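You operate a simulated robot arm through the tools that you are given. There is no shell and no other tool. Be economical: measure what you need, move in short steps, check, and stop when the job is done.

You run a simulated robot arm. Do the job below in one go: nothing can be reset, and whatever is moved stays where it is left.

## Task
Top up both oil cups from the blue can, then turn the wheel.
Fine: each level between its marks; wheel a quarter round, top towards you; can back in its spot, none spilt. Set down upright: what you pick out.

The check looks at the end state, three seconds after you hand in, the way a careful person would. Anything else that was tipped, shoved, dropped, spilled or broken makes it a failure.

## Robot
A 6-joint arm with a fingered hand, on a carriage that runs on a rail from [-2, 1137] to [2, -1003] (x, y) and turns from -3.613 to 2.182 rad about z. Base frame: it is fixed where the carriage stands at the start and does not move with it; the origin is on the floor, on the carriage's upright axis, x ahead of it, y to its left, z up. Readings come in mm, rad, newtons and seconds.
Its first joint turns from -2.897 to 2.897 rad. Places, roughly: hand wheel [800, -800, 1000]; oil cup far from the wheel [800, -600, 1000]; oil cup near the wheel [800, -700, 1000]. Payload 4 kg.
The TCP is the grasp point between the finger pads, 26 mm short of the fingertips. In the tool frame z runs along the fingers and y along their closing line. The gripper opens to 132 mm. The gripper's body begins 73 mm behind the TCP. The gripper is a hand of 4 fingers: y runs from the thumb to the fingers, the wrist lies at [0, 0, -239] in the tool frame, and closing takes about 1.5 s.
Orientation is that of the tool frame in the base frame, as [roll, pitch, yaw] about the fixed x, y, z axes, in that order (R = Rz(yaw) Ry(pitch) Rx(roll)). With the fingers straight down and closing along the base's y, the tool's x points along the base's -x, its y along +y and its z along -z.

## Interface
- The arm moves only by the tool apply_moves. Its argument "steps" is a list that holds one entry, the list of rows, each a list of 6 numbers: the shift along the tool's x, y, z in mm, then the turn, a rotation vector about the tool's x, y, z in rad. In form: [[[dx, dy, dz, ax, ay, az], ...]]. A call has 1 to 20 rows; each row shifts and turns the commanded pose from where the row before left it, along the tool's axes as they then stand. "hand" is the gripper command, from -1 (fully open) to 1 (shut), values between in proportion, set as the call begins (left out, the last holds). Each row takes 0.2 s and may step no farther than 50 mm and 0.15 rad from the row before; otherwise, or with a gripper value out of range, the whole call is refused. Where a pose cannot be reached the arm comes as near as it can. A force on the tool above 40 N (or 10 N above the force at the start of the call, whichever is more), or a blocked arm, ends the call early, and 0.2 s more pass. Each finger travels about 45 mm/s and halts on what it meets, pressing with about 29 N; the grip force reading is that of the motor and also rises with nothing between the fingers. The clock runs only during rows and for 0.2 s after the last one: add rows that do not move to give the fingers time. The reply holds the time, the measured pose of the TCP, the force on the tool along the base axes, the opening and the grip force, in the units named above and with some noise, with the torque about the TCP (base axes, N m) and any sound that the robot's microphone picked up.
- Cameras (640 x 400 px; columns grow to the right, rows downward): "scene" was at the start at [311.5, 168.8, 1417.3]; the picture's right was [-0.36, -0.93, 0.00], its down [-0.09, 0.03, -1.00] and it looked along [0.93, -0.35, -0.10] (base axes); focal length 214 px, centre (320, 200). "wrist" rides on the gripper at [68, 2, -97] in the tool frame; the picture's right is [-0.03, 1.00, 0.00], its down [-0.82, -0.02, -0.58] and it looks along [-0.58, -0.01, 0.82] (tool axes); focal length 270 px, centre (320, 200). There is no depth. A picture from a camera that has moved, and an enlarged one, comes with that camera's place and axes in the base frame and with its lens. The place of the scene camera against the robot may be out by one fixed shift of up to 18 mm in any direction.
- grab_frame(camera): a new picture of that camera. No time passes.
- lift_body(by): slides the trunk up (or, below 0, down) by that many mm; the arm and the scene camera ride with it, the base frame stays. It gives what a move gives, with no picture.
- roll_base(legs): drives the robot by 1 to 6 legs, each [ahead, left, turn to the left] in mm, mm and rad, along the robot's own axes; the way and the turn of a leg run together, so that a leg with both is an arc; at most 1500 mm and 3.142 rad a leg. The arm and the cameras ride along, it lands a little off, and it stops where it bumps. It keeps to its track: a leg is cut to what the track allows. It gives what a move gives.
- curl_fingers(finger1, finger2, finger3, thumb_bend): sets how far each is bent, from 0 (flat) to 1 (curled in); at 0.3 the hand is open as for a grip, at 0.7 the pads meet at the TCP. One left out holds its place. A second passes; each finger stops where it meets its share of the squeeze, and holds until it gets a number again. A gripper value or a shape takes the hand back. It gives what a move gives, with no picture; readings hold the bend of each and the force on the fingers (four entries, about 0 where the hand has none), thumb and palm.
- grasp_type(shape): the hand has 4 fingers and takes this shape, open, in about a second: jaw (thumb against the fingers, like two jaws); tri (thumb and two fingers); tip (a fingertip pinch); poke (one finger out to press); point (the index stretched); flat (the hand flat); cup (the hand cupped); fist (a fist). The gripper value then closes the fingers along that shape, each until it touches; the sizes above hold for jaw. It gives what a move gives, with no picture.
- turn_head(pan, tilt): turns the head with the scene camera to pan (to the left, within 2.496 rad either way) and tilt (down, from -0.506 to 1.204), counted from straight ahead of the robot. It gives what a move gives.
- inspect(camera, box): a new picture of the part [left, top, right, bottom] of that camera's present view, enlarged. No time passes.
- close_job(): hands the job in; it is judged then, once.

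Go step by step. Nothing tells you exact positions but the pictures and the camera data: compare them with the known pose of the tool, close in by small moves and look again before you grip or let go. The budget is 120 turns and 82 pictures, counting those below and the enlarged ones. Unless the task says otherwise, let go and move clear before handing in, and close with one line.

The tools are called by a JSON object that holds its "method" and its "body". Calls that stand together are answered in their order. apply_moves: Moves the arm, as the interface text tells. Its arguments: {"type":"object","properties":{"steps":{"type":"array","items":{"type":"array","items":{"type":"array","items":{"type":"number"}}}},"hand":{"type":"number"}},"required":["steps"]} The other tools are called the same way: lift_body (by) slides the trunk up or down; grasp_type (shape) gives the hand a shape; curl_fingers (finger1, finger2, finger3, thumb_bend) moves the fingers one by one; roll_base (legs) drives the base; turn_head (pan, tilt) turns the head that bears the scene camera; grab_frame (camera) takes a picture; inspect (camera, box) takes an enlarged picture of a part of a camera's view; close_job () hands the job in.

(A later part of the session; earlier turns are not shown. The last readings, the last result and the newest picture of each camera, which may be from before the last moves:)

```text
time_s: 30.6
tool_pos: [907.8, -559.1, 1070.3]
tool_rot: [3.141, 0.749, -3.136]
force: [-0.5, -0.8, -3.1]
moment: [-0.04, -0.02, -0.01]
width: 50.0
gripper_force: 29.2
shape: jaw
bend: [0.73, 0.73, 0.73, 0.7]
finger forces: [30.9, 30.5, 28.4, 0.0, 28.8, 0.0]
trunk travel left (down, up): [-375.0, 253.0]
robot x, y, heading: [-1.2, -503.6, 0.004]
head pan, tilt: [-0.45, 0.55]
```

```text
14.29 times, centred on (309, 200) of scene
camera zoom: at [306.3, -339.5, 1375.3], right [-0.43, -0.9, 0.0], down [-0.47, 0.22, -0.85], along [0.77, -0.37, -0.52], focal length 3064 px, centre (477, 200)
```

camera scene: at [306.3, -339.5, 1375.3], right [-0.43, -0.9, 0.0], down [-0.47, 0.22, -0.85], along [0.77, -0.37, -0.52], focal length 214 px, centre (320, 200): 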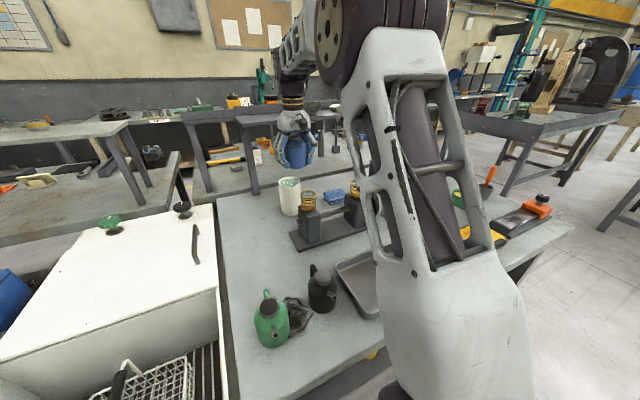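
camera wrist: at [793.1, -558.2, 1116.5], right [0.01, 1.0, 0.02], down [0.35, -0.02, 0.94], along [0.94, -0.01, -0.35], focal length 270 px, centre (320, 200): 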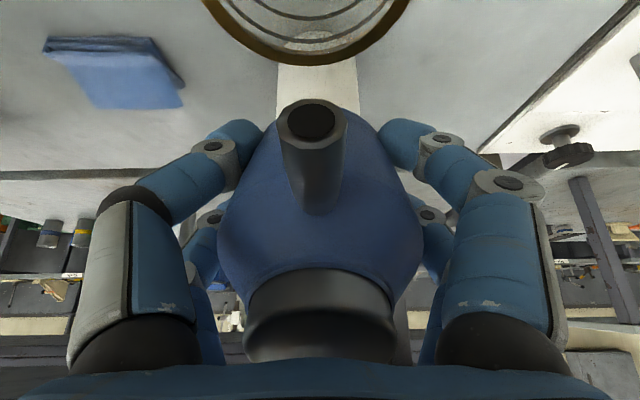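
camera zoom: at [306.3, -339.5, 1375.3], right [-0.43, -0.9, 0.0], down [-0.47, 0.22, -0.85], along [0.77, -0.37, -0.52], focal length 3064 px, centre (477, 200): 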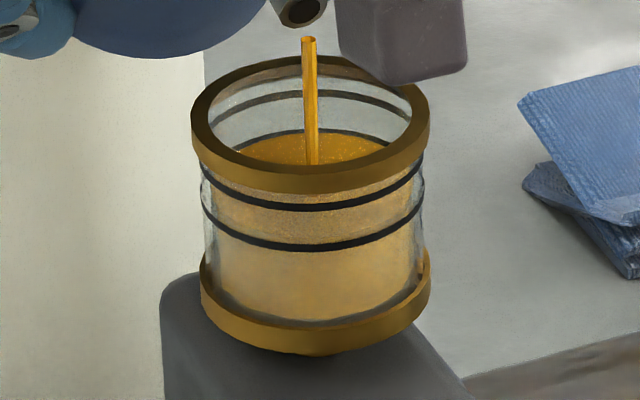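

It's at the lower mark, rising about 6 px/s. I'll hold about 2.2 s more and then tilt back about the tip in the same call.

{"method": "apply_moves", "body": {"steps": [[[0, 0, 0, 0, 0, 0], [0, 0, 0, 0, 0, 0], [0, 0, 0, 0, 0, 0], [0, 0, 0, 0, 0, 0], [0, 0, 0, 0, 0, 0], [0, 0, 0, 0, 0, 0], [0, 0, 0, 0, 0, 0], [0, 0, 0, 0, 0, 0], [0, 0, 0, 0, 0, 0], [0, 0, 0, 0, 0, 0], [0, 0, 0, 0, 0, 0], [5.7, 0, 5.4, 0, 0.1, 0], [5.7, 0, 5.4, 0, 0.1, 0], [5.7, 0, 5.4, 0, 0.1, 0], [0, 0, 0, 0, 0, 0], [0, 0, 0, 0, 0, 0], [0, 0, 0, 0, 0, 0]]]}}

{"method": "inspect", "body": {"camera": "scene", "box": [299, 186, 319, 214]}}

```text
time_s: 34.2
tool_pos: [904.9, -560.3, 1047.5]
tool_rot: [3.141, 0.452, -3.135]
force: [0.3, 0.7, -2.5]
moment: [-0.01, -0.01, -0.01]
width: 50.2
gripper_force: 29.1
shape: jaw
bend: [0.73, 0.73, 0.73, 0.7]
finger forces: [30.9, 30.6, 28.5, 0.1, 28.7, 0.0]
trunk travel left (down, up): [-375.0, 253.0]
robot x, y, heading: [0.5, -504.3, 0.002]
head pan, tilt: [-0.45, 0.55]
```

```text
14.29 times, centred on (309, 200) of scene
camera zoom: at [306.3, -339.5, 1375.3], right [-0.43, -0.9, 0.0], down [-0.47, 0.22, -0.85], along [0.77, -0.37, -0.52], focal length 3064 px, centre (477, 200)
```

zoom: 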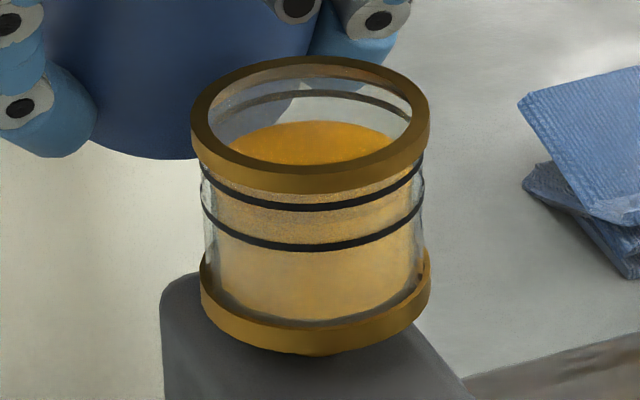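

The oil now sits between the marks and the flow has stopped. I'll raise the can, move 178 mm along to the near cup and check the alignment.

{"method": "apply_moves", "body": {"steps": [[[-15, 0, -31.5, 0, 0, 0], [-15, 0, -31.5, 0, 0, 0], [0, -30, 0, 0, 0, 0], [-1, -44, 0, 0, 0, 0], [-1, -44, 0, 0, 0, 0], [0, -40, 0, 0, 0, 0], [0, -20, 0, 0, 0, 0], [0, 0, 0, 0, 0, 0]]]}}

{"method": "inspect", "body": {"camera": "scene", "box": [280, 120, 410, 230]}}

{"method": "grab_frame", "body": {"camera": "wrist"}}

```text
time_s: 36.0
tool_pos: [904.3, -736.4, 1119.4]
tool_rot: [3.14, 0.45, -3.136]
force: [-0.4, 0.3, -3.0]
moment: [-0.01, 0.01, -0.01]
width: 49.8
gripper_force: 28.8
shape: jaw
bend: [0.73, 0.73, 0.73, 0.7]
finger forces: [31.2, 30.9, 28.9, 0.1, 29.0, 0.1]
trunk travel left (down, up): [-375.0, 253.0]
robot x, y, heading: [2.9, -502.5, 0.008]
head pan, tilt: [-0.45, 0.55]
```

```text
3.64 times, centred on (345, 175) of scene
camera zoom: at [306.3, -339.5, 1375.3], right [-0.43, -0.9, 0.0], down [-0.47, 0.22, -0.85], along [0.77, -0.37, -0.52], focal length 780 px, centre (229, 291)
```

zoom: 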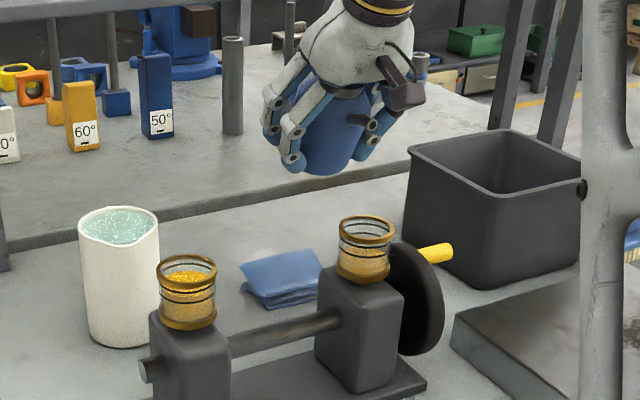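

```text
41 pictures are left
camera wrist: at [800.1, -734.5, 1178.6], right [0.02, 1.0, 0.01], down [0.48, -0.02, 0.88], along [0.88, -0.01, -0.48], focal length 270 px, centre (320, 200)
```

wrist: 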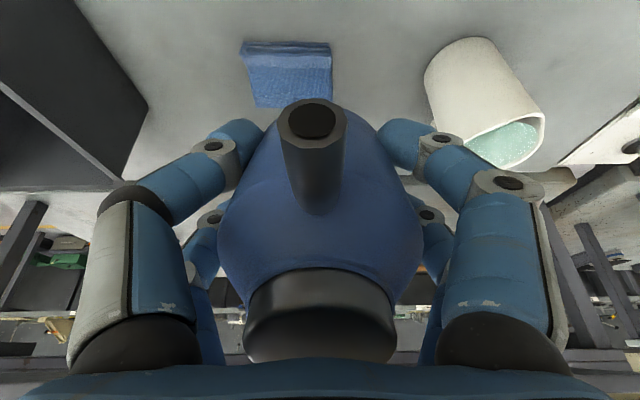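

I'll shift 2.5 mm in y, tilt to 0.6 and lower to the same relative pose as at the far cup to compare.

{"method": "apply_moves", "body": {"steps": [[[-1.5, -2.5, 0, 0, 0, 0], [-8.6, 0, -8.1, 0, -0.15, 0], [15.8, 0, 23, 0, 0, 0], [15.8, 0, 23, 0, 0, 0], [0, 0, 0, 0, 0, 0]]]}}

{"method": "inspect", "body": {"camera": "scene", "box": [310, 140, 380, 200]}}

{"method": "grab_frame", "body": {"camera": "wrist"}}

```text
time_s: 37.2
tool_pos: [910.7, -740.2, 1074.6]
tool_rot: [3.141, 0.6, -3.133]
force: [0.3, 1.1, -2.4]
moment: [0.01, -0.02, -0.01]
width: 49.4
gripper_force: 29.5
shape: jaw
bend: [0.73, 0.73, 0.73, 0.7]
finger forces: [31.2, 30.9, 29.0, 0.1, 29.1, 0.0]
trunk travel left (down, up): [-375.0, 253.0]
robot x, y, heading: [-3.0, -503.1, 0.009]
head pan, tilt: [-0.45, 0.55]
```

```text
6.67 times, centred on (345, 170) of scene
camera zoom: at [306.2, -339.5, 1375.3], right [-0.43, -0.9, 0.0], down [-0.47, 0.22, -0.85], along [0.77, -0.37, -0.52], focal length 1430 px, centre (153, 400)
```

zoom: 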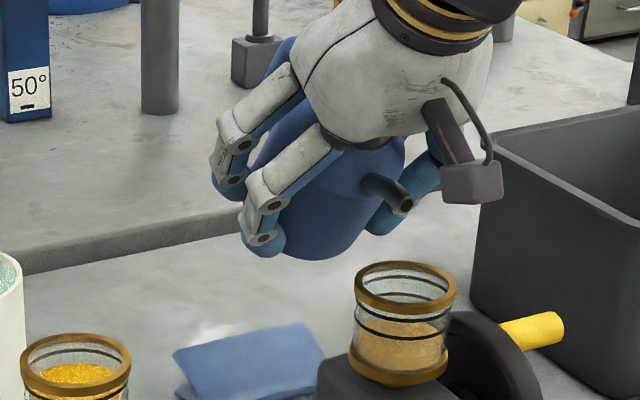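

```text
39 pictures are left
camera wrist: at [798.7, -737.1, 1117.3], right [0.01, 1.0, 0.02], down [0.35, -0.02, 0.94], along [0.94, -0.01, -0.35], focal length 270 px, centre (320, 200)
```

wrist: 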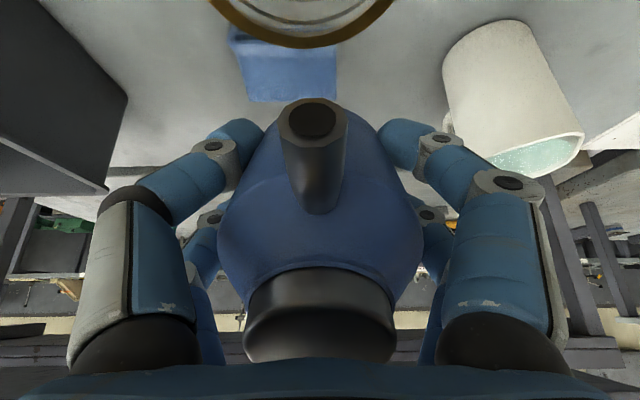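

The tip is about 4–5 mm too far in x and 2 mm off in y. I'll correct both, lower 15 mm, tilt to 0.78 and look.

{"method": "apply_moves", "body": {"steps": [[[3.7, -2, -2.5, 0, 0, 0], [8.5, 0, 12.4, 0, 0, 0], [-5.7, 0, -5.4, 0, -0.1, 0], [-4.6, 0, -4.3, 0, -0.08, 0], [0, 0, 0, 0, 0, 0]]]}}

{"method": "inspect", "body": {"camera": "scene", "box": [340, 166, 362, 200]}}

```text
time_s: 38.4
tool_pos: [908.4, -743.3, 1073.8]
tool_rot: [3.141, 0.779, -3.136]
force: [1.1, 0.3, -1.8]
moment: [-0.01, -0.01, -0.02]
width: 49.7
gripper_force: 29.7
shape: jaw
bend: [0.73, 0.73, 0.73, 0.7]
finger forces: [31.3, 30.8, 29.0, 0.1, 29.2, 0.0]
trunk travel left (down, up): [-375.0, 253.0]
robot x, y, heading: [-0.7, -504.5, 0.009]
head pan, tilt: [-0.45, 0.55]
```

```text
11.76 times, centred on (351, 183) of scene
camera zoom: at [306.3, -339.5, 1375.3], right [-0.43, -0.9, 0.0], down [-0.47, 0.22, -0.85], along [0.77, -0.37, -0.52], focal length 2523 px, centre (-45, 400)
```

zoom: 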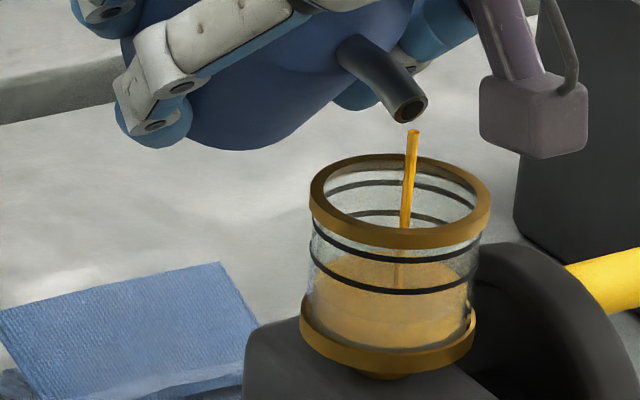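

The stream is landing inside the cup, with the level well below the lower mark. I'll hold for about 3 s.

{"method": "apply_moves", "body": {"steps": [[[0, 0, 0, 0, 0, 0], [0, 0, 0, 0, 0, 0], [0, 0, 0, 0, 0, 0], [0, 0, 0, 0, 0, 0], [0, 0, 0, 0, 0, 0], [0, 0, 0, 0, 0, 0], [0, 0, 0, 0, 0, 0], [0, 0, 0, 0, 0, 0], [0, 0, 0, 0, 0, 0], [0, 0, 0, 0, 0, 0], [0, 0, 0, 0, 0, 0], [0, 0, 0, 0, 0, 0], [0, 0, 0, 0, 0, 0], [0, 0, 0, 0, 0, 0]]]}}

{"method": "inspect", "body": {"camera": "scene", "box": [340, 166, 362, 200]}}

```text
time_s: 41.4
tool_pos: [908.5, -742.7, 1073.4]
tool_rot: [3.14, 0.78, -3.137]
force: [0.2, -0.3, -2.6]
moment: [0.01, -0.01, 0.0]
width: 49.8
gripper_force: 29.2
shape: jaw
bend: [0.73, 0.73, 0.73, 0.7]
finger forces: [31.5, 30.8, 29.0, 0.1, 29.2, 0.0]
trunk travel left (down, up): [-375.0, 253.0]
robot x, y, heading: [2.5, -504.9, 0.009]
head pan, tilt: [-0.45, 0.55]
```

```text
11.76 times, centred on (351, 183) of scene
camera zoom: at [306.3, -339.5, 1375.3], right [-0.43, -0.9, 0.0], down [-0.47, 0.22, -0.85], along [0.77, -0.37, -0.52], focal length 2523 px, centre (-45, 400)
```

zoom: 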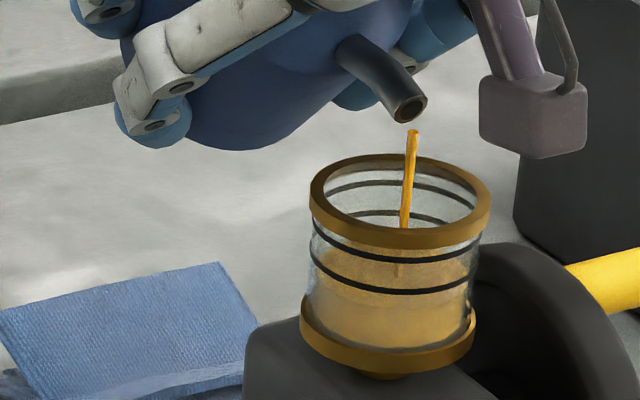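

It's rising slowly, so I'll hold for 4 s more.

{"method": "apply_moves", "body": {"steps": [[[0, 0, 0, 0, 0, 0], [0, 0, 0, 0, 0, 0], [0, 0, 0, 0, 0, 0], [0, 0, 0, 0, 0, 0], [0, 0, 0, 0, 0, 0], [0, 0, 0, 0, 0, 0], [0, 0, 0, 0, 0, 0], [0, 0, 0, 0, 0, 0], [0, 0, 0, 0, 0, 0], [0, 0, 0, 0, 0, 0], [0, 0, 0, 0, 0, 0], [0, 0, 0, 0, 0, 0], [0, 0, 0, 0, 0, 0], [0, 0, 0, 0, 0, 0], [0, 0, 0, 0, 0, 0], [0, 0, 0, 0, 0, 0], [0, 0, 0, 0, 0, 0], [0, 0, 0, 0, 0, 0], [0, 0, 0, 0, 0, 0]]]}}

{"method": "inspect", "body": {"camera": "scene", "box": [340, 166, 362, 200]}}

```text
time_s: 45.4
tool_pos: [909.3, -741.3, 1072.7]
tool_rot: [3.14, 0.779, -3.138]
force: [0.0, -0.6, -2.1]
moment: [-0.01, 0.02, -0.02]
width: 49.6
gripper_force: 28.5
shape: jaw
bend: [0.73, 0.73, 0.73, 0.7]
finger forces: [31.2, 31.0, 29.0, 0.0, 29.2, 0.1]
trunk travel left (down, up): [-375.0, 253.0]
robot x, y, heading: [-1.2, -508.0, 0.006]
head pan, tilt: [-0.45, 0.55]
```

```text
11.76 times, centred on (351, 183) of scene
camera zoom: at [306.3, -339.5, 1375.3], right [-0.43, -0.9, 0.0], down [-0.47, 0.22, -0.85], along [0.77, -0.37, -0.52], focal length 2523 px, centre (-45, 400)
```

zoom: 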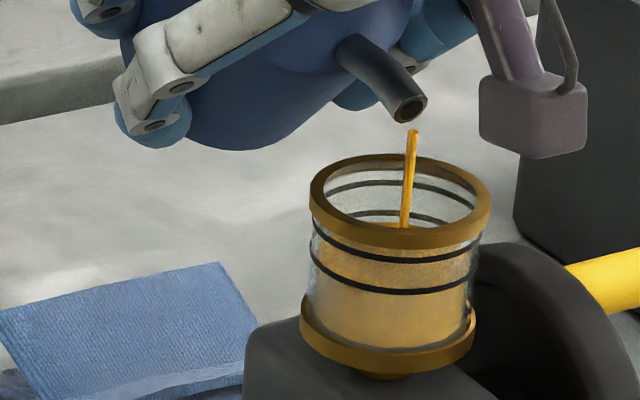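

The back edge of the oil is now visible, near the lower mark but still below it. I'll hold for 4 s more.

{"method": "apply_moves", "body": {"steps": [[[0, 0, 0, 0, 0, 0], [0, 0, 0, 0, 0, 0], [0, 0, 0, 0, 0, 0], [0, 0, 0, 0, 0, 0], [0, 0, 0, 0, 0, 0], [0, 0, 0, 0, 0, 0], [0, 0, 0, 0, 0, 0], [0, 0, 0, 0, 0, 0], [0, 0, 0, 0, 0, 0], [0, 0, 0, 0, 0, 0], [0, 0, 0, 0, 0, 0], [0, 0, 0, 0, 0, 0], [0, 0, 0, 0, 0, 0], [0, 0, 0, 0, 0, 0], [0, 0, 0, 0, 0, 0], [0, 0, 0, 0, 0, 0]]]}}

{"method": "inspect", "body": {"camera": "scene", "box": [340, 166, 362, 200]}}

```text
time_s: 48.8
tool_pos: [909.2, -742.8, 1073.1]
tool_rot: [3.14, 0.78, -3.136]
force: [-0.4, -0.5, -1.3]
moment: [0.01, 0.0, -0.01]
width: 49.6
gripper_force: 29.0
shape: jaw
bend: [0.73, 0.73, 0.73, 0.7]
finger forces: [31.3, 30.9, 29.0, 0.0, 29.2, 0.0]
trunk travel left (down, up): [-375.0, 253.0]
robot x, y, heading: [2.2, -501.4, 0.006]
head pan, tilt: [-0.45, 0.55]
```

```text
11.76 times, centred on (351, 183) of scene
camera zoom: at [306.3, -339.5, 1375.3], right [-0.43, -0.9, 0.0], down [-0.47, 0.22, -0.85], along [0.77, -0.37, -0.52], focal length 2523 px, centre (-45, 400)
```

zoom: 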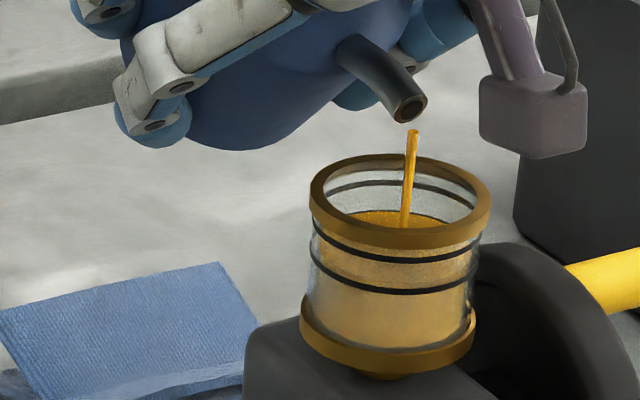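

It's now right at the lower mark. I'll hold about 2.6 s more and tilt back.

{"method": "apply_moves", "body": {"steps": [[[0, 0, 0, 0, 0, 0], [0, 0, 0, 0, 0, 0], [0, 0, 0, 0, 0, 0], [0, 0, 0, 0, 0, 0], [0, 0, 0, 0, 0, 0], [0, 0, 0, 0, 0, 0], [0, 0, 0, 0, 0, 0], [0, 0, 0, 0, 0, 0], [0, 0, 0, 0, 0, 0], [0, 0, 0, 0, 0, 0], [0, 0, 0, 0, 0, 0], [0, 0, 0, 0, 0, 0], [0, 0, 0, 0, 0, 0], [5.7, 0, 5.4, 0, 0.1, 0], [5.7, 0, 5.4, 0, 0.1, 0], [5.7, 0, 5.4, 0, 0.1, 0], [0, 0, 0, 0, 0, 0], [0, 0, 0, 0, 0, 0], [0, 0, 0, 0, 0, 0]]]}}

{"method": "inspect", "body": {"camera": "scene", "box": [340, 166, 362, 200]}}

```text
time_s: 52.8
tool_pos: [906.1, -741.1, 1048.9]
tool_rot: [3.14, 0.482, -3.136]
force: [0.1, -0.1, -2.9]
moment: [-0.02, 0.01, 0.02]
width: 49.6
gripper_force: 29.2
shape: jaw
bend: [0.73, 0.73, 0.73, 0.7]
finger forces: [31.3, 31.1, 29.1, 0.0, 29.0, 0.0]
trunk travel left (down, up): [-375.0, 253.0]
robot x, y, heading: [1.6, -501.5, 0.007]
head pan, tilt: [-0.45, 0.55]
```

```text
11.76 times, centred on (351, 183) of scene
camera zoom: at [306.3, -339.5, 1375.3], right [-0.43, -0.9, 0.0], down [-0.47, 0.22, -0.85], along [0.77, -0.37, -0.52], focal length 2523 px, centre (-45, 400)
```

zoom: 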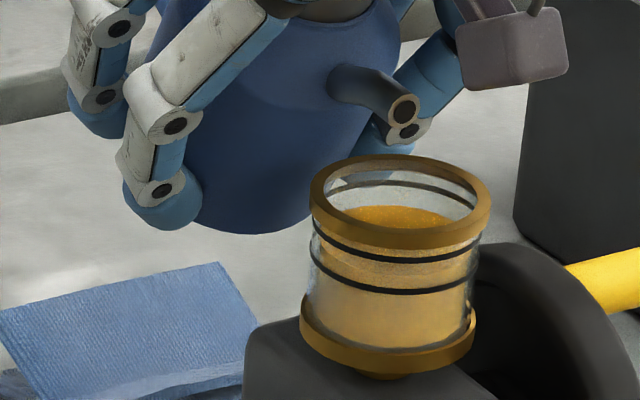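

The level is a bit above the lower mark, but with little margin. I'll add a short second pour of about 1.4 s.

{"method": "apply_moves", "body": {"steps": [[[-5.7, 0, -5.4, 0, -0.1, 0], [-5.7, 0, -5.4, 0, -0.1, 0], [-5.7, 0, -5.4, 0, -0.1, 0], [0, 0, 0, 0, 0, 0], [0, 0, 0, 0, 0, 0], [0, 0, 0, 0, 0, 0], [0, 0, 0, 0, 0, 0], [0, 0, 0, 0, 0, 0], [0, 0, 0, 0, 0, 0], [5.7, 0, 5.4, 0, 0.1, 0], [5.7, 0, 5.4, 0, 0.1, 0], [5.7, 0, 5.4, 0, 0.1, 0], [0, 0, 0, 0, 0, 0], [0, 0, 0, 0, 0, 0], [0, 0, 0, 0, 0, 0]]]}}

{"method": "inspect", "body": {"camera": "scene", "box": [340, 166, 362, 200]}}

```text
time_s: 56.0
tool_pos: [909.3, -741.7, 1048.1]
tool_rot: [-3.141, 0.479, -3.136]
force: [0.4, -0.7, -1.8]
moment: [0.01, -0.02, 0.0]
width: 49.7
gripper_force: 28.8
shape: jaw
bend: [0.73, 0.74, 0.73, 0.7]
finger forces: [31.1, 31.0, 29.1, 0.1, 29.1, 0.0]
trunk travel left (down, up): [-375.0, 253.0]
robot x, y, heading: [2.9, -503.4, 0.008]
head pan, tilt: [-0.45, 0.55]
```

```text
11.76 times, centred on (351, 183) of scene
camera zoom: at [306.3, -339.5, 1375.3], right [-0.43, -0.9, 0.0], down [-0.47, 0.22, -0.85], along [0.77, -0.37, -0.52], focal length 2523 px, centre (-45, 400)
```

zoom: 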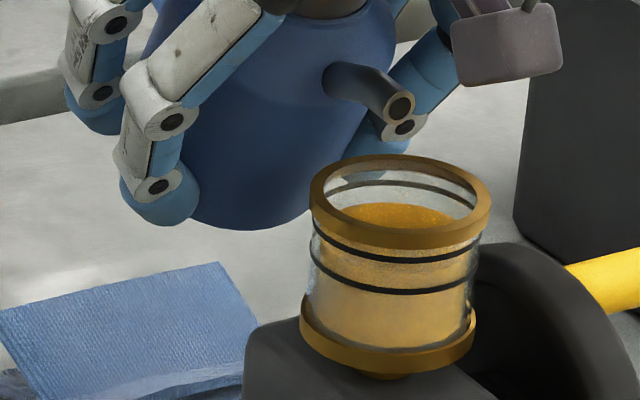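

The level is comfortably inside the marks. I'll raise, straighten the can and carry it back above its spot.

{"method": "apply_moves", "body": {"steps": [[[-18.5, 0, -35.5, 0, 0, 0], [-18.5, 0, -35.5, 0, 0, 0], [5.7, 0, 5.4, 0, 0.1, 0], [5.7, 0, 5.4, 0, 0.1, 0], [5.7, 0, 5.4, 0, 0.1, 0], [5.7, 0, 5.4, 0, 0.1, 0], [4.6, 0, 4.3, 0, 0.08, 0], [0, 0, -45, 0, 0, 0], [0, 0, -10, 0, 0, 0], [0, 0, 0, 0, 0, 0]]]}}

{"method": "apply_moves", "body": {"steps": [[[0, 25, 0, 0, 0, 0], [0, 45, 0, 0, 0, 0], [0, 48, 0, 0, 0, 0], [10, 45, 0, 0, 0, 0], [10, 45, 0, 0, 0, 0], [10, 45, 0, 0, 0, 0], [15, 45, 0, 0, 0, 0], [20, 40, 0, 0, 0, 0], [10, 20, 0, 0, 0, 0], [0, 0, 0, 0, 0, 0]]]}}

```text
time_s: 58.2
tool_pos: [889.8, -742.1, 1152.0]
tool_rot: [3.139, 0.001, -3.134]
force: [0.3, -0.2, -2.6]
moment: [0.01, 0.02, 0.0]
width: 49.1
gripper_force: 29.3
shape: jaw
bend: [0.73, 0.74, 0.73, 0.7]
finger forces: [31.2, 31.1, 29.8, 0.0, 29.5, 0.0]
trunk travel left (down, up): [-375.0, 253.0]
robot x, y, heading: [-1.3, -506.4, 0.008]
head pan, tilt: [-0.45, 0.55]
```

```text
time_s: 60.4
tool_pos: [812.1, -382.8, 1152.7]
tool_rot: [3.14, 0.001, -3.137]
force: [-0.7, 0.3, -2.0]
moment: [0.04, -0.01, 0.01]
width: 49.2
gripper_force: 29.1
shape: jaw
bend: [0.73, 0.74, 0.73, 0.7]
finger forces: [31.1, 31.2, 29.8, 0.1, 29.3, 0.1]
trunk travel left (down, up): [-375.0, 253.0]
robot x, y, heading: [4.4, -504.5, 0.005]
head pan, tilt: [-0.45, 0.55]
```

I'm nearly above the spot. I'll go down to about 10 mm above the setting height and compare camera poses with the grasp moment.

{"method": "apply_moves", "body": {"steps": [[[4, 7.5, 20, 0, 0, 0], [0, 0, 45, 0, 0, 0], [0, 0, 45, 0, 0, 0], [0, 0, 45, 0, 0, 0], [0, 0, 45, 0, 0, 0], [0, 0, 30, 0, 0, 0], [0, 0, 8, 0, 0, 0], [0, 0, 0, 0, 0, 0]]]}}

{"method": "grab_frame", "body": {"camera": "wrist"}}

```text
time_s: 62.2
tool_pos: [808.0, -375.4, 915.2]
tool_rot: [3.14, -0.001, -3.135]
force: [0.3, -0.7, -3.0]
moment: [-0.01, -0.01, -0.03]
width: 48.7
gripper_force: 28.9
shape: jaw
bend: [0.73, 0.74, 0.73, 0.7]
finger forces: [31.1, 31.2, 30.1, 0.0, 29.4, 0.1]
trunk travel left (down, up): [-375.0, 253.0]
robot x, y, heading: [1.9, -507.2, 0.003]
head pan, tilt: [-0.45, 0.55]
```

```text
32 pictures are left
camera wrist: at [739.0, -374.0, 1014.5], right [0.02, 1.0, 0.0], down [0.82, -0.02, 0.58], along [0.58, -0.01, -0.82], focal length 270 px, centre (320, 200)
```

wrist: 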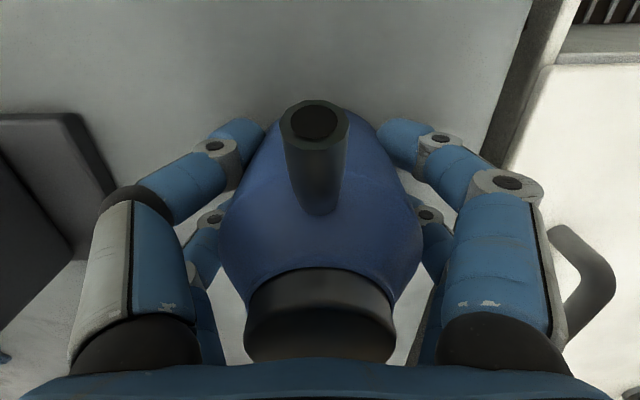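

I have about 13 mm to go. I'll shift 1 mm in y and lower gently until it touches.

{"method": "apply_moves", "body": {"steps": [[[0, 1, 5, 0, 0, 0], [0, 0, 4, 0, 0, 0], [0, 0, 2, 0, 0, 0], [0, 0, 0, 0, 0, 0]]]}}

{"method": "apply_moves", "body": {"steps": [[[0, 0, 1, 0, 0, 0], [0, 0, 0, 0, 0, 0]]]}}

```text
time_s: 63.2
tool_pos: [809.0, -376.3, 902.5]
tool_rot: [3.139, 0.0, -3.135]
force: [0.8, 0.0, 0.4]
moment: [-0.03, 0.06, 0.03]
width: 49.0
gripper_force: 29.0
shape: jaw
bend: [0.74, 0.74, 0.73, 0.7]
finger forces: [31.4, 31.3, 30.2, 0.0, 29.8, 0.1]
trunk travel left (down, up): [-375.0, 253.0]
robot x, y, heading: [-0.1, -506.3, 0.006]
head pan, tilt: [-0.45, 0.55]
```

```text
time_s: 63.8
tool_pos: [808.9, -374.5, 903.1]
tool_rot: [3.14, 0.002, -3.135]
force: [0.0, -0.5, 5.9]
moment: [-0.22, 0.06, 0.01]
width: 49.1
gripper_force: 28.5
shape: jaw
bend: [0.74, 0.74, 0.73, 0.7]
finger forces: [31.8, 31.8, 30.8, 0.0, 30.9, 0.1]
trunk travel left (down, up): [-375.0, 253.0]
robot x, y, heading: [-1.5, -505.1, 0.008]
head pan, tilt: [-0.45, 0.55]
```

The can is on the table with about 6 N of contact. I'll open and look.

{"method": "apply_moves", "body": {"steps": [[[0, 0, 0, 0, 0, 0], [0, 0, 0, 0, 0, 0], [0, 0, 0, 0, 0, 0], [0, 0, 0, 0, 0, 0], [0, 0, 0, 0, 0, 0]]], "hand": -0.4}}

{"method": "apply_moves", "body": {"steps": [[[0, 0, 0, 0, 0, 0], [0, 0, 0, 0, 0, 0], [0, 0, 0, 0, 0, 0], [0, 0, 0, 0, 0, 0]]], "hand": -1}}

{"method": "grab_frame", "body": {"camera": "wrist"}}

```text
time_s: 65.0
tool_pos: [807.4, -374.7, 902.2]
tool_rot: [3.139, 0.001, -3.135]
force: [0.6, -0.1, -0.4]
moment: [-0.04, 0.04, 0.02]
width: 92.1
gripper_force: 0.0
shape: jaw
bend: [0.68, 0.68, 0.68, 0.58]
finger forces: [0.1, 0.0, 0.0, 0.1, 0.0, 0.0]
trunk travel left (down, up): [-375.0, 253.0]
robot x, y, heading: [1.0, -506.2, 0.007]
head pan, tilt: [-0.45, 0.55]
```

```text
time_s: 66.0
tool_pos: [807.4, -375.2, 902.3]
tool_rot: [3.139, 0.001, -3.135]
force: [0.5, 0.0, 0.4]
moment: [0.01, -0.01, 0.01]
width: 132.0
gripper_force: 0.0
shape: jaw
bend: [0.3, 0.3, 0.3, 0.3]
finger forces: [0.1, 0.0, 0.0, 0.1, 0.0, 0.1]
trunk travel left (down, up): [-375.0, 253.0]
robot x, y, heading: [4.2, -508.1, 0.005]
head pan, tilt: [-0.45, 0.55]
```

```text
31 pictures are left
camera wrist: at [739.3, -373.0, 1001.2], right [0.02, 1.0, 0.0], down [0.82, -0.02, 0.58], along [0.58, -0.01, -0.82], focal length 270 px, centre (320, 200)
```

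wrist: 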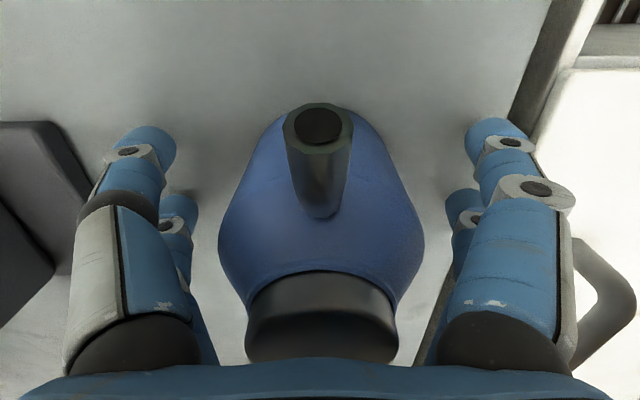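

The can is back within about 1 mm of its spot. I'll lift clear and look at the wheel.

{"method": "apply_moves", "body": {"steps": [[[0, 0, -30, 0, 0, 0], [0, 0, -45, 0, 0, 0], [0, 0, -45, 0, 0, 0], [0, 0, -45, 0, 0, 0], [0, 0, -45, 0, 0, 0], [0, 0, -45, 0, 0, 0], [25, -40, 0, 0, 0, 0], [25, -40, 0, 0, 0, 0], [25, -40, 0, 0, 0, 0], [25, -40, 0, 0, 0, 0], [0, -48, 0, 0, 0, 0], [0, -48, 0, 0, 0, 0], [0, -48, 0, 0, 0, 0], [0, -48, 0, 0, 0, 0], [0, -48, 0, 0, 0, 0], [0, -40, 0, 0, 0, 0], [0, 0, 0, 0, 0, 0]]]}}

{"method": "grab_frame", "body": {"camera": "wrist"}}

{"method": "grab_frame", "body": {"camera": "scene"}}

```text
time_s: 69.6
tool_pos: [712.6, -816.7, 1158.0]
tool_rot: [3.141, 0.0, -3.133]
force: [0.5, 0.2, -0.2]
moment: [-0.02, 0.01, 0.03]
width: 131.9
gripper_force: 0.1
shape: jaw
bend: [0.3, 0.3, 0.3, 0.3]
finger forces: [0.0, 0.1, 0.0, 0.0, 0.0, 0.1]
trunk travel left (down, up): [-375.0, 253.0]
robot x, y, heading: [1.5, -505.7, 0.006]
head pan, tilt: [-0.45, 0.55]
```

```text
30 pictures are left
camera wrist: at [643.1, -814.5, 1257.2], right [0.02, 1.0, 0.0], down [0.82, -0.02, 0.58], along [0.58, -0.01, -0.82], focal length 270 px, centre (320, 200)
```

wrist: 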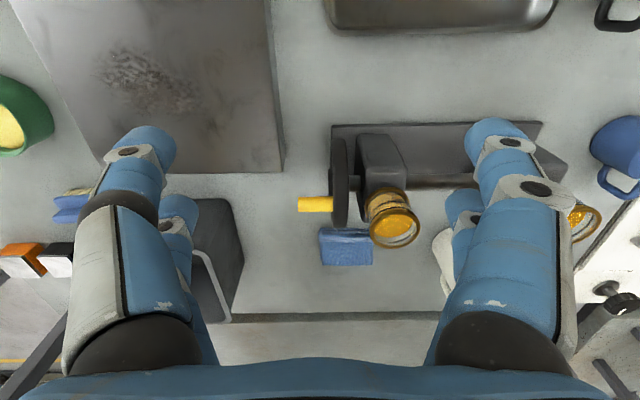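

```text
29 pictures are left
camera scene: at [306.1, -339.4, 1375.3], right [-0.43, -0.9, 0.0], down [-0.47, 0.22, -0.85], along [0.77, -0.37, -0.52], focal length 214 px, centre (320, 200)
```

scene: 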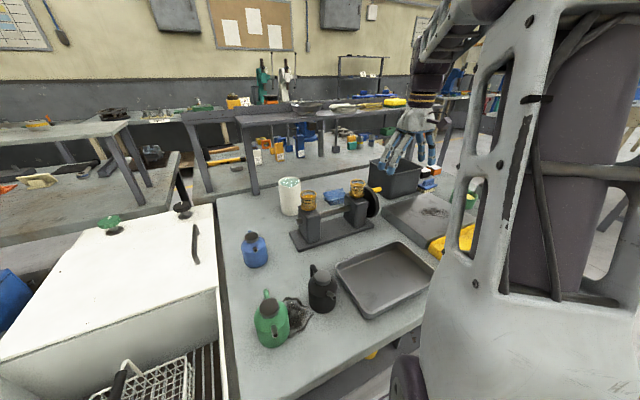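

{"method": "inspect", "body": {"camera": "wrist", "box": [280, 110, 440, 260]}}

{"method": "inspect", "body": {"camera": "scene", "box": [335, 165, 395, 230]}}

```text
2.67 times, centred on (360, 185) of wrist
camera zoom: at [643.1, -814.5, 1257.2], right [0.02, 1.0, 0.0], down [0.82, -0.02, 0.58], along [0.58, -0.01, -0.82], focal length 721 px, centre (213, 240)
```

zoom: 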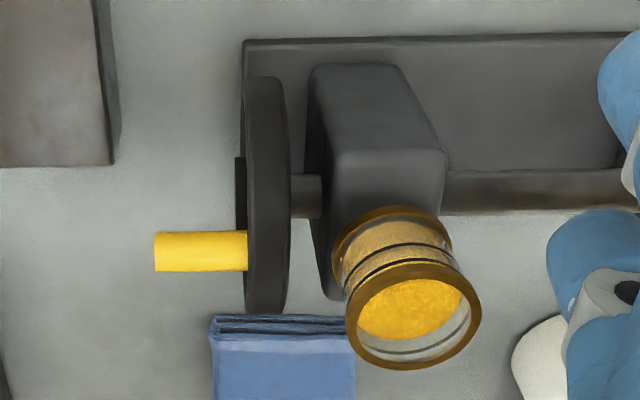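

```text
6.15 times, centred on (365, 198) of scene
camera zoom: at [306.1, -339.4, 1375.3], right [-0.43, -0.9, 0.0], down [-0.47, 0.22, -0.85], along [0.77, -0.37, -0.52], focal length 1320 px, centre (43, 215)
```

zoom: 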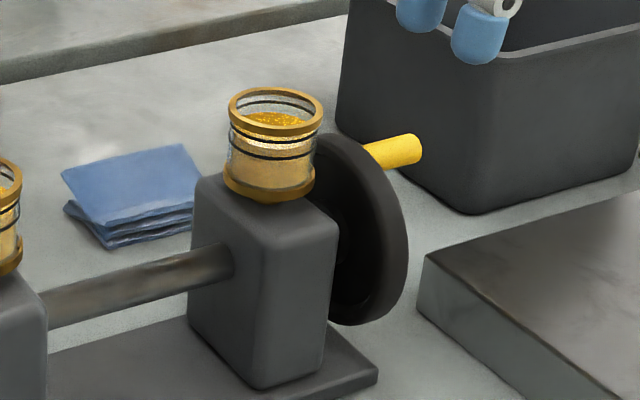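

The handle sits at the top of the wheel. I put the wheel axis at (824, z≈965) with radius about 55, and the handle at y −803…−842, z≈1007. I'll try the tip shape here in free air and look at it.

{"method": "grasp_type", "body": {"shape": "tip"}}

{"method": "grab_frame", "body": {"camera": "wrist"}}

{"method": "inspect", "body": {"camera": "scene", "box": [370, 50, 470, 200]}}

```text
time_s: 70.5
tool_pos: [712.5, -816.6, 1158.1]
tool_rot: [3.139, 0.0, -3.134]
force: [-0.1, 0.3, -0.8]
moment: [-0.01, -0.02, -0.01]
width: 131.7
gripper_force: 0.0
shape: tip
bend: [0.3, 0.3, 0.3, 0.3]
finger forces: [0.0, 0.0, 0.1, 0.0, 0.0, 0.1]
trunk travel left (down, up): [-375.0, 253.0]
robot x, y, heading: [0.0, -507.3, 0.002]
head pan, tilt: [-0.45, 0.55]
```

```text
26 pictures are left
camera wrist: at [643.2, -814.1, 1257.0], right [0.02, 1.0, 0.0], down [0.82, -0.02, 0.58], along [0.58, -0.01, -0.82], focal length 270 px, centre (320, 200)
```

wrist: 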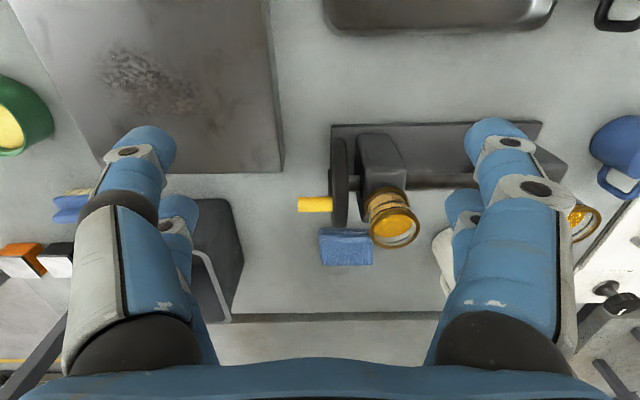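

```text
2.67 times, centred on (420, 125) of scene
camera zoom: at [306.2, -339.5, 1375.3], right [-0.43, -0.9, 0.0], down [-0.47, 0.22, -0.85], along [0.77, -0.37, -0.52], focal length 572 px, centre (53, 400)
```

zoom: 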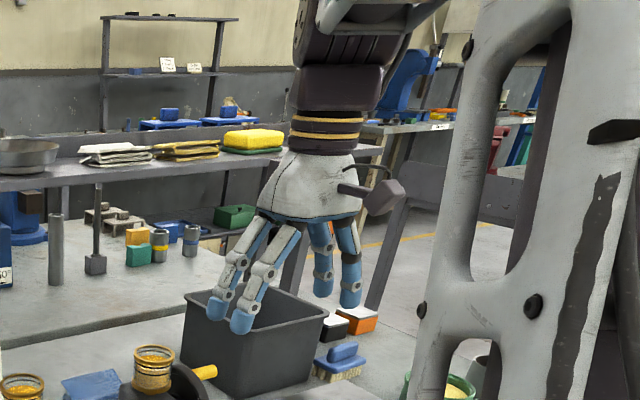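

Each side has two digits about 40 mm apart. I'll look at the point shape, since a single finger could push the handle.

{"method": "grasp_type", "body": {"shape": "point"}}

{"method": "grab_frame", "body": {"camera": "wrist"}}

{"method": "inspect", "body": {"camera": "scene", "box": [390, 80, 460, 190]}}

```text
time_s: 71.4
tool_pos: [712.0, -816.4, 1158.4]
tool_rot: [3.14, 0.001, -3.134]
force: [-0.3, 0.4, 0.6]
moment: [0.01, -0.03, -0.02]
width: 0.0
gripper_force: 0.1
shape: point
bend: [0.0, 1.0, 1.0, 0.42]
finger forces: [0.0, 0.0, 0.1, 0.0, 0.0, 0.0]
trunk travel left (down, up): [-375.0, 253.0]
robot x, y, heading: [-0.4, -504.8, 0.005]
head pan, tilt: [-0.45, 0.55]
```

```text
24 pictures are left
camera wrist: at [643.2, -814.1, 1257.0], right [0.02, 1.0, 0.0], down [0.82, -0.02, 0.58], along [0.58, -0.01, -0.82], focal length 270 px, centre (320, 200)
```

wrist: 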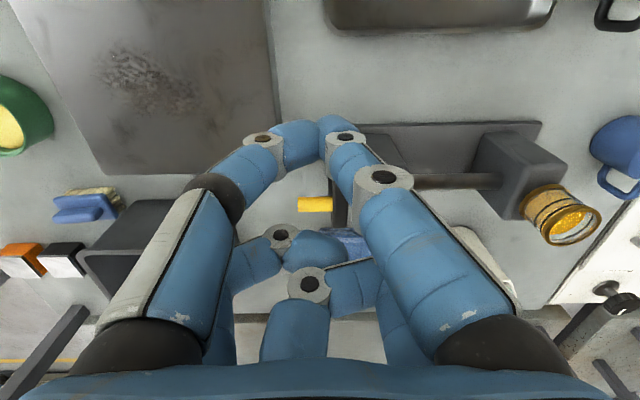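

```text
3.64 times, centred on (425, 135) of scene
camera zoom: at [306.2, -339.5, 1375.3], right [-0.43, -0.9, 0.0], down [-0.47, 0.22, -0.85], along [0.77, -0.37, -0.52], focal length 780 px, centre (-62, 436)
```

zoom: 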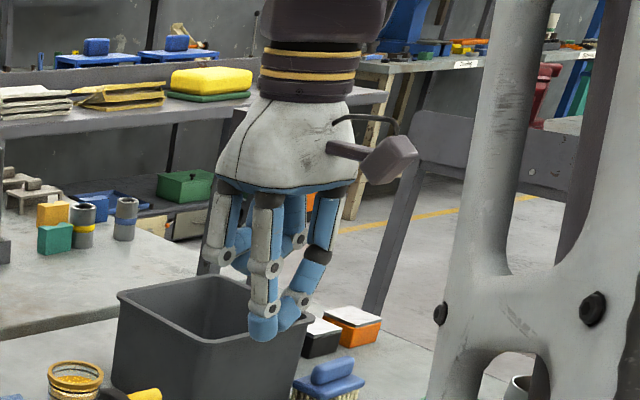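

In the point shape two digits close together on the camera side make a compact pusher about 30 mm wide. I'll go behind the handle (x≈895, y≈-829), high first, then look.

{"method": "apply_moves", "body": {"steps": [[[-45, -3, 0, 0, 0, 0], [-45, -4, 0, 0, 0, 0], [-45, -3, 0, 0, 0, 0], [-45, -2, 0, 0, 0, 0], [-3, 0, 30, 0, 0, 0], [0, 0, 40, 0, 0, 0], [0, 0, 0, 0, 0, 0]]]}}

{"method": "grab_frame", "body": {"camera": "wrist"}}

{"method": "inspect", "body": {"camera": "scene", "box": [330, 100, 430, 230]}}

```text
time_s: 73.0
tool_pos: [894.4, -827.6, 1085.3]
tool_rot: [3.14, 0.0, -3.135]
force: [-0.3, 0.4, -0.2]
moment: [0.0, 0.0, 0.0]
width: 0.2
gripper_force: 0.0
shape: point
bend: [0.0, 1.0, 1.0, 0.43]
finger forces: [0.1, 0.0, 0.1, 0.1, 0.2, 0.0]
trunk travel left (down, up): [-375.0, 253.0]
robot x, y, heading: [-1.3, -502.9, 0.005]
head pan, tilt: [-0.45, 0.55]
```

```text
22 pictures are left
camera wrist: at [826.0, -825.2, 1183.9], right [0.02, 1.0, 0.0], down [0.82, -0.02, 0.58], along [0.58, -0.01, -0.82], focal length 270 px, centre (320, 200)
```

wrist: 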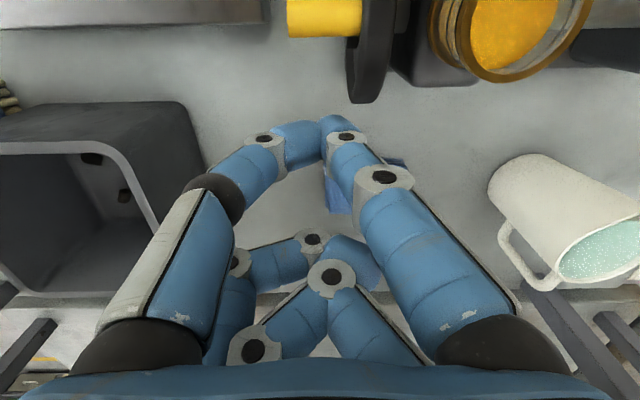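

```text
3.08 times, centred on (380, 165) of scene
camera zoom: at [306.1, -339.4, 1375.4], right [-0.43, -0.9, 0.0], down [-0.47, 0.22, -0.85], along [0.77, -0.37, -0.52], focal length 660 px, centre (135, 308)
```

zoom: 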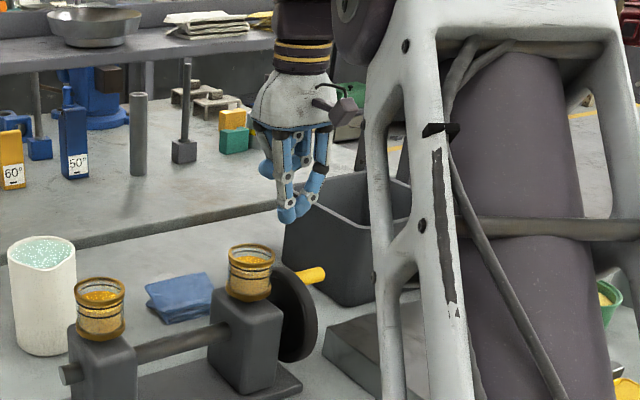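

Lined up in y: the handle spans −801…−843 and the pusher −811…−846. I'll go down to handle height behind it.

{"method": "apply_moves", "body": {"steps": [[[0, -1, 35, 0, 0, 0], [0, 0, 30, 0, 0, 0], [0, 0, 14, 0, 0, 0], [10, 0, 0, 0, 0, 0], [8, 0, 0, 0, 0, 0], [0, 0, 0, 0, 0, 0]]]}}

{"method": "grab_frame", "body": {"camera": "wrist"}}

{"method": "inspect", "body": {"camera": "scene", "box": [335, 140, 405, 230]}}

```text
time_s: 74.4
tool_pos: [877.3, -827.8, 1006.7]
tool_rot: [3.139, 0.0, -3.133]
force: [0.2, -0.3, 0.6]
moment: [-0.01, -0.01, 0.01]
width: 0.3
gripper_force: 0.1
shape: point
bend: [0.0, 1.0, 1.0, 0.43]
finger forces: [0.1, 0.0, 0.0, 0.0, 0.0, 0.0]
trunk travel left (down, up): [-375.0, 253.0]
robot x, y, heading: [-0.9, -505.6, 0.005]
head pan, tilt: [-0.45, 0.55]
```

```text
20 pictures are left
camera wrist: at [807.1, -825.6, 1106.2], right [0.02, 1.0, 0.0], down [0.82, -0.02, 0.58], along [0.58, -0.01, -0.82], focal length 270 px, centre (320, 200)
```

wrist: 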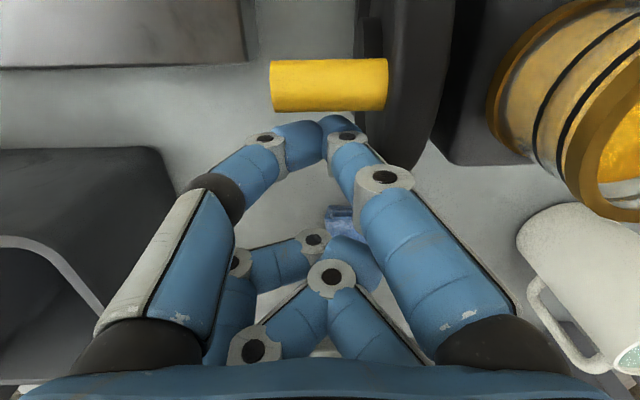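

```text
4.44 times, centred on (370, 185) of scene
camera zoom: at [306.2, -339.5, 1375.3], right [-0.43, -0.9, 0.0], down [-0.47, 0.22, -0.85], along [0.77, -0.37, -0.52], focal length 953 px, centre (98, 267)
```

zoom: 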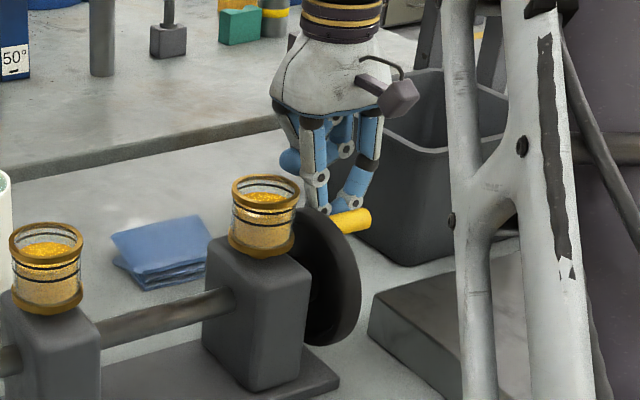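

The handle is right in front of the pusher at the same height. I'll advance to contact and then rotate the hand about the wheel axis, stopping about halfway to check.

{"method": "apply_moves", "body": {"steps": [[[6, 0, 0, 0, 0, 0], [5, 0, 0, 0, 0, 0], [4.3, 0, -4, 0, -0.1, 0], [4.3, 0, -4, 0, -0.1, 0], [4.3, 0, -4, 0, -0.1, 0], [4.3, 0, -4, 0, -0.1, 0], [4.3, 0, -4, 0, -0.1, 0], [4.3, 0, -4, 0, -0.1, 0], [0, 0, 0, 0, 0, 0]]]}}

{"method": "grab_frame", "body": {"camera": "wrist"}}

{"method": "inspect", "body": {"camera": "scene", "box": [335, 140, 405, 230]}}

```text
time_s: 76.4
tool_pos: [834.8, -828.7, 1025.0]
tool_rot: [3.14, 0.602, -3.136]
force: [-0.5, -0.2, -0.8]
moment: [-0.01, 0.02, -0.01]
width: 0.1
gripper_force: 0.1
shape: point
bend: [0.0, 1.0, 1.0, 0.43]
finger forces: [0.1, 0.0, 0.1, 0.0, 0.0, 0.0]
trunk travel left (down, up): [-375.0, 253.0]
robot x, y, heading: [-0.6, -506.1, 0.009]
head pan, tilt: [-0.45, 0.55]
```

```text
18 pictures are left
camera wrist: at [723.2, -826.6, 1067.9], right [0.01, 1.0, 0.02], down [0.35, -0.02, 0.94], along [0.94, -0.01, -0.35], focal length 270 px, centre (320, 200)
```

wrist: 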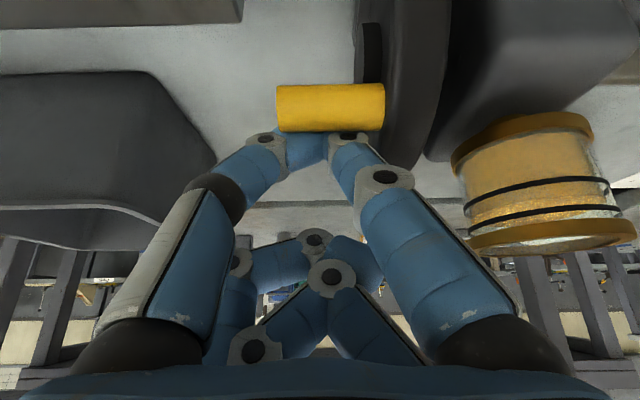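

```text
4.44 times, centred on (370, 185) of scene
camera zoom: at [306.2, -339.5, 1375.3], right [-0.43, -0.9, 0.0], down [-0.47, 0.22, -0.85], along [0.77, -0.37, -0.52], focal length 953 px, centre (98, 267)
```

zoom: 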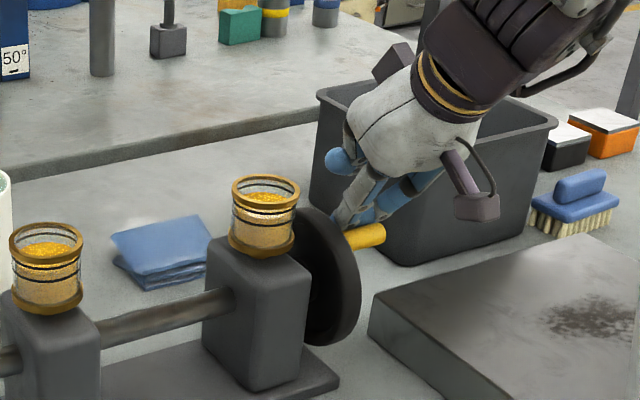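

It's turning as planned, with the handle about 30° past the top. I'll continue by 0.6 rad.

{"method": "apply_moves", "body": {"steps": [[[4.3, 0, -4, 0, -0.1, 0], [4.3, 0, -4, 0, -0.1, 0], [4.3, 0, -4, 0, -0.1, 0], [4.3, 0, -4, 0, -0.1, 0], [4.3, 0, -4, 0, -0.1, 0], [4.3, 0, -4, 0, -0.1, 0], [0, 0, 0, 0, 0, 0]]]}}

{"method": "grab_frame", "body": {"camera": "wrist"}}

{"method": "inspect", "body": {"camera": "scene", "box": [335, 140, 425, 240]}}

```text
time_s: 78.0
tool_pos: [832.4, -829.3, 1027.4]
tool_rot: [3.14, 0.647, -3.137]
force: [0.2, 0.2, 0.0]
moment: [0.01, 0.01, -0.01]
width: 0.0
gripper_force: 0.0
shape: point
bend: [0.0, 1.0, 1.0, 0.43]
finger forces: [0.1, 0.0, 0.1, 0.0, 0.0, 0.0]
out of reach, approached as far as the arm can: row 1, 2, 3, 4, 5, 6
trunk travel left (down, up): [-375.0, 253.0]
robot x, y, heading: [3.9, -502.6, 0.006]
head pan, tilt: [-0.45, 0.55]
```

```text
16 pictures are left
camera wrist: at [718.9, -826.5, 1063.6], right [0.01, 1.0, 0.02], down [0.3, -0.02, 0.95], along [0.95, -0.01, -0.3], focal length 270 px, centre (320, 200)
```

wrist: 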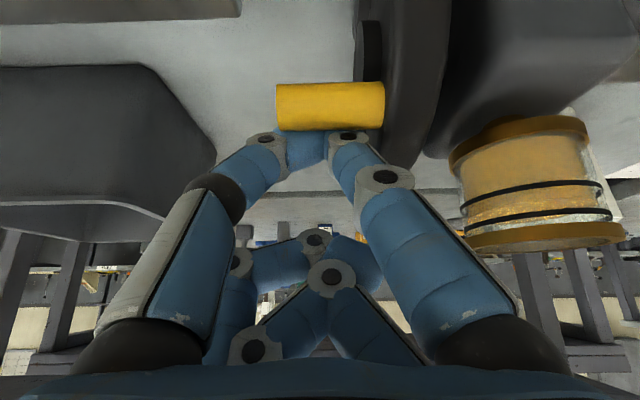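

```text
4.00 times, centred on (380, 190) of scene
camera zoom: at [306.2, -339.5, 1375.3], right [-0.43, -0.9, 0.0], down [-0.47, 0.22, -0.85], along [0.77, -0.37, -0.52], focal length 858 px, centre (80, 240)
```

zoom: 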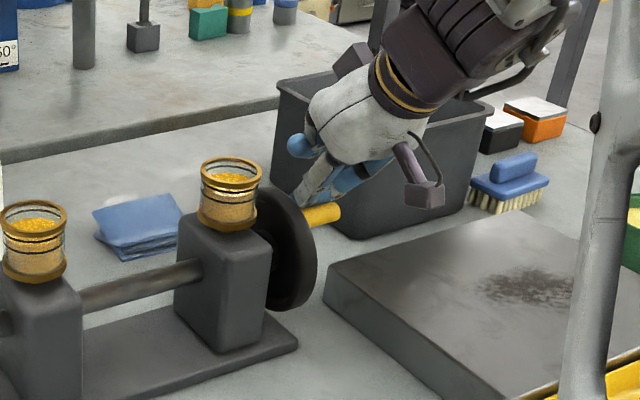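

The arm can't tilt more than about 0.65 here. I'll check where the commanded pose stands with a zero row, then finish by translating at constant tilt.

{"method": "apply_moves", "body": {"steps": [[[0, 0, 0, 0, 0, 0]]]}}

```text
time_s: 78.4
tool_pos: [832.4, -828.5, 1025.3]
tool_rot: [3.139, 0.647, -3.138]
force: [0.1, -0.1, 0.0]
moment: [0.04, 0.02, -0.01]
width: 0.0
gripper_force: 0.1
shape: point
bend: [0.0, 1.0, 1.0, 0.43]
finger forces: [0.1, 0.0, 0.0, 0.0, 0.0, 0.0]
trunk travel left (down, up): [-375.0, 253.0]
robot x, y, heading: [1.7, -508.1, 0.005]
head pan, tilt: [-0.45, 0.55]
```

The commanded pose equals the reached one. I'll follow the handle's arc by translation with the tilt held, first about 27° more.

{"method": "apply_moves", "body": {"steps": [[[4.5, 0, 0.1, 0, 0, 0], [4.5, 0, 0.2, 0, 0, 0], [5.4, 0, 1.5, 0, 0, 0], [5.4, 0, 1.5, 0, 0, 0], [0, 0, 0, 0, 0, 0]]]}}

{"method": "inspect", "body": {"camera": "scene", "box": [335, 140, 425, 240]}}

```text
time_s: 79.6
tool_pos: [827.2, -828.0, 1022.0]
tool_rot: [3.138, 0.637, -3.141]
force: [0.1, 0.4, 1.2]
moment: [-0.03, -0.04, 0.01]
width: 0.0
gripper_force: 0.1
shape: point
bend: [0.0, 1.0, 1.0, 0.43]
finger forces: [0.0, 0.0, 0.0, 0.1, 0.0, 0.1]
out of reach, approached as far as the arm can: row 3, 4
trunk travel left (down, up): [-375.0, 253.0]
robot x, y, heading: [1.3, -502.4, 0.006]
head pan, tilt: [-0.45, 0.55]
```

```text
4.00 times, centred on (380, 190) of scene
camera zoom: at [306.2, -339.5, 1375.3], right [-0.43, -0.9, 0.0], down [-0.47, 0.22, -0.85], along [0.77, -0.37, -0.52], focal length 858 px, centre (80, 240)
```

zoom: 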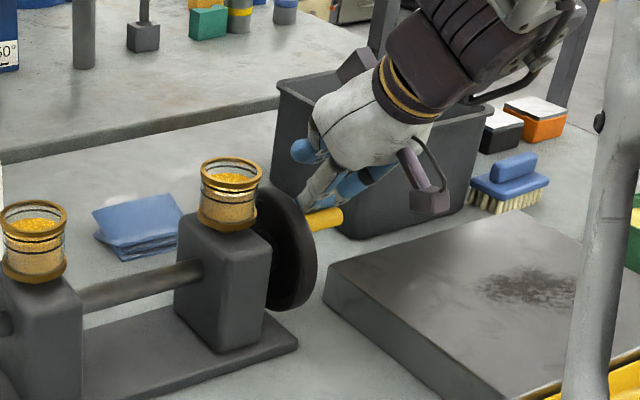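

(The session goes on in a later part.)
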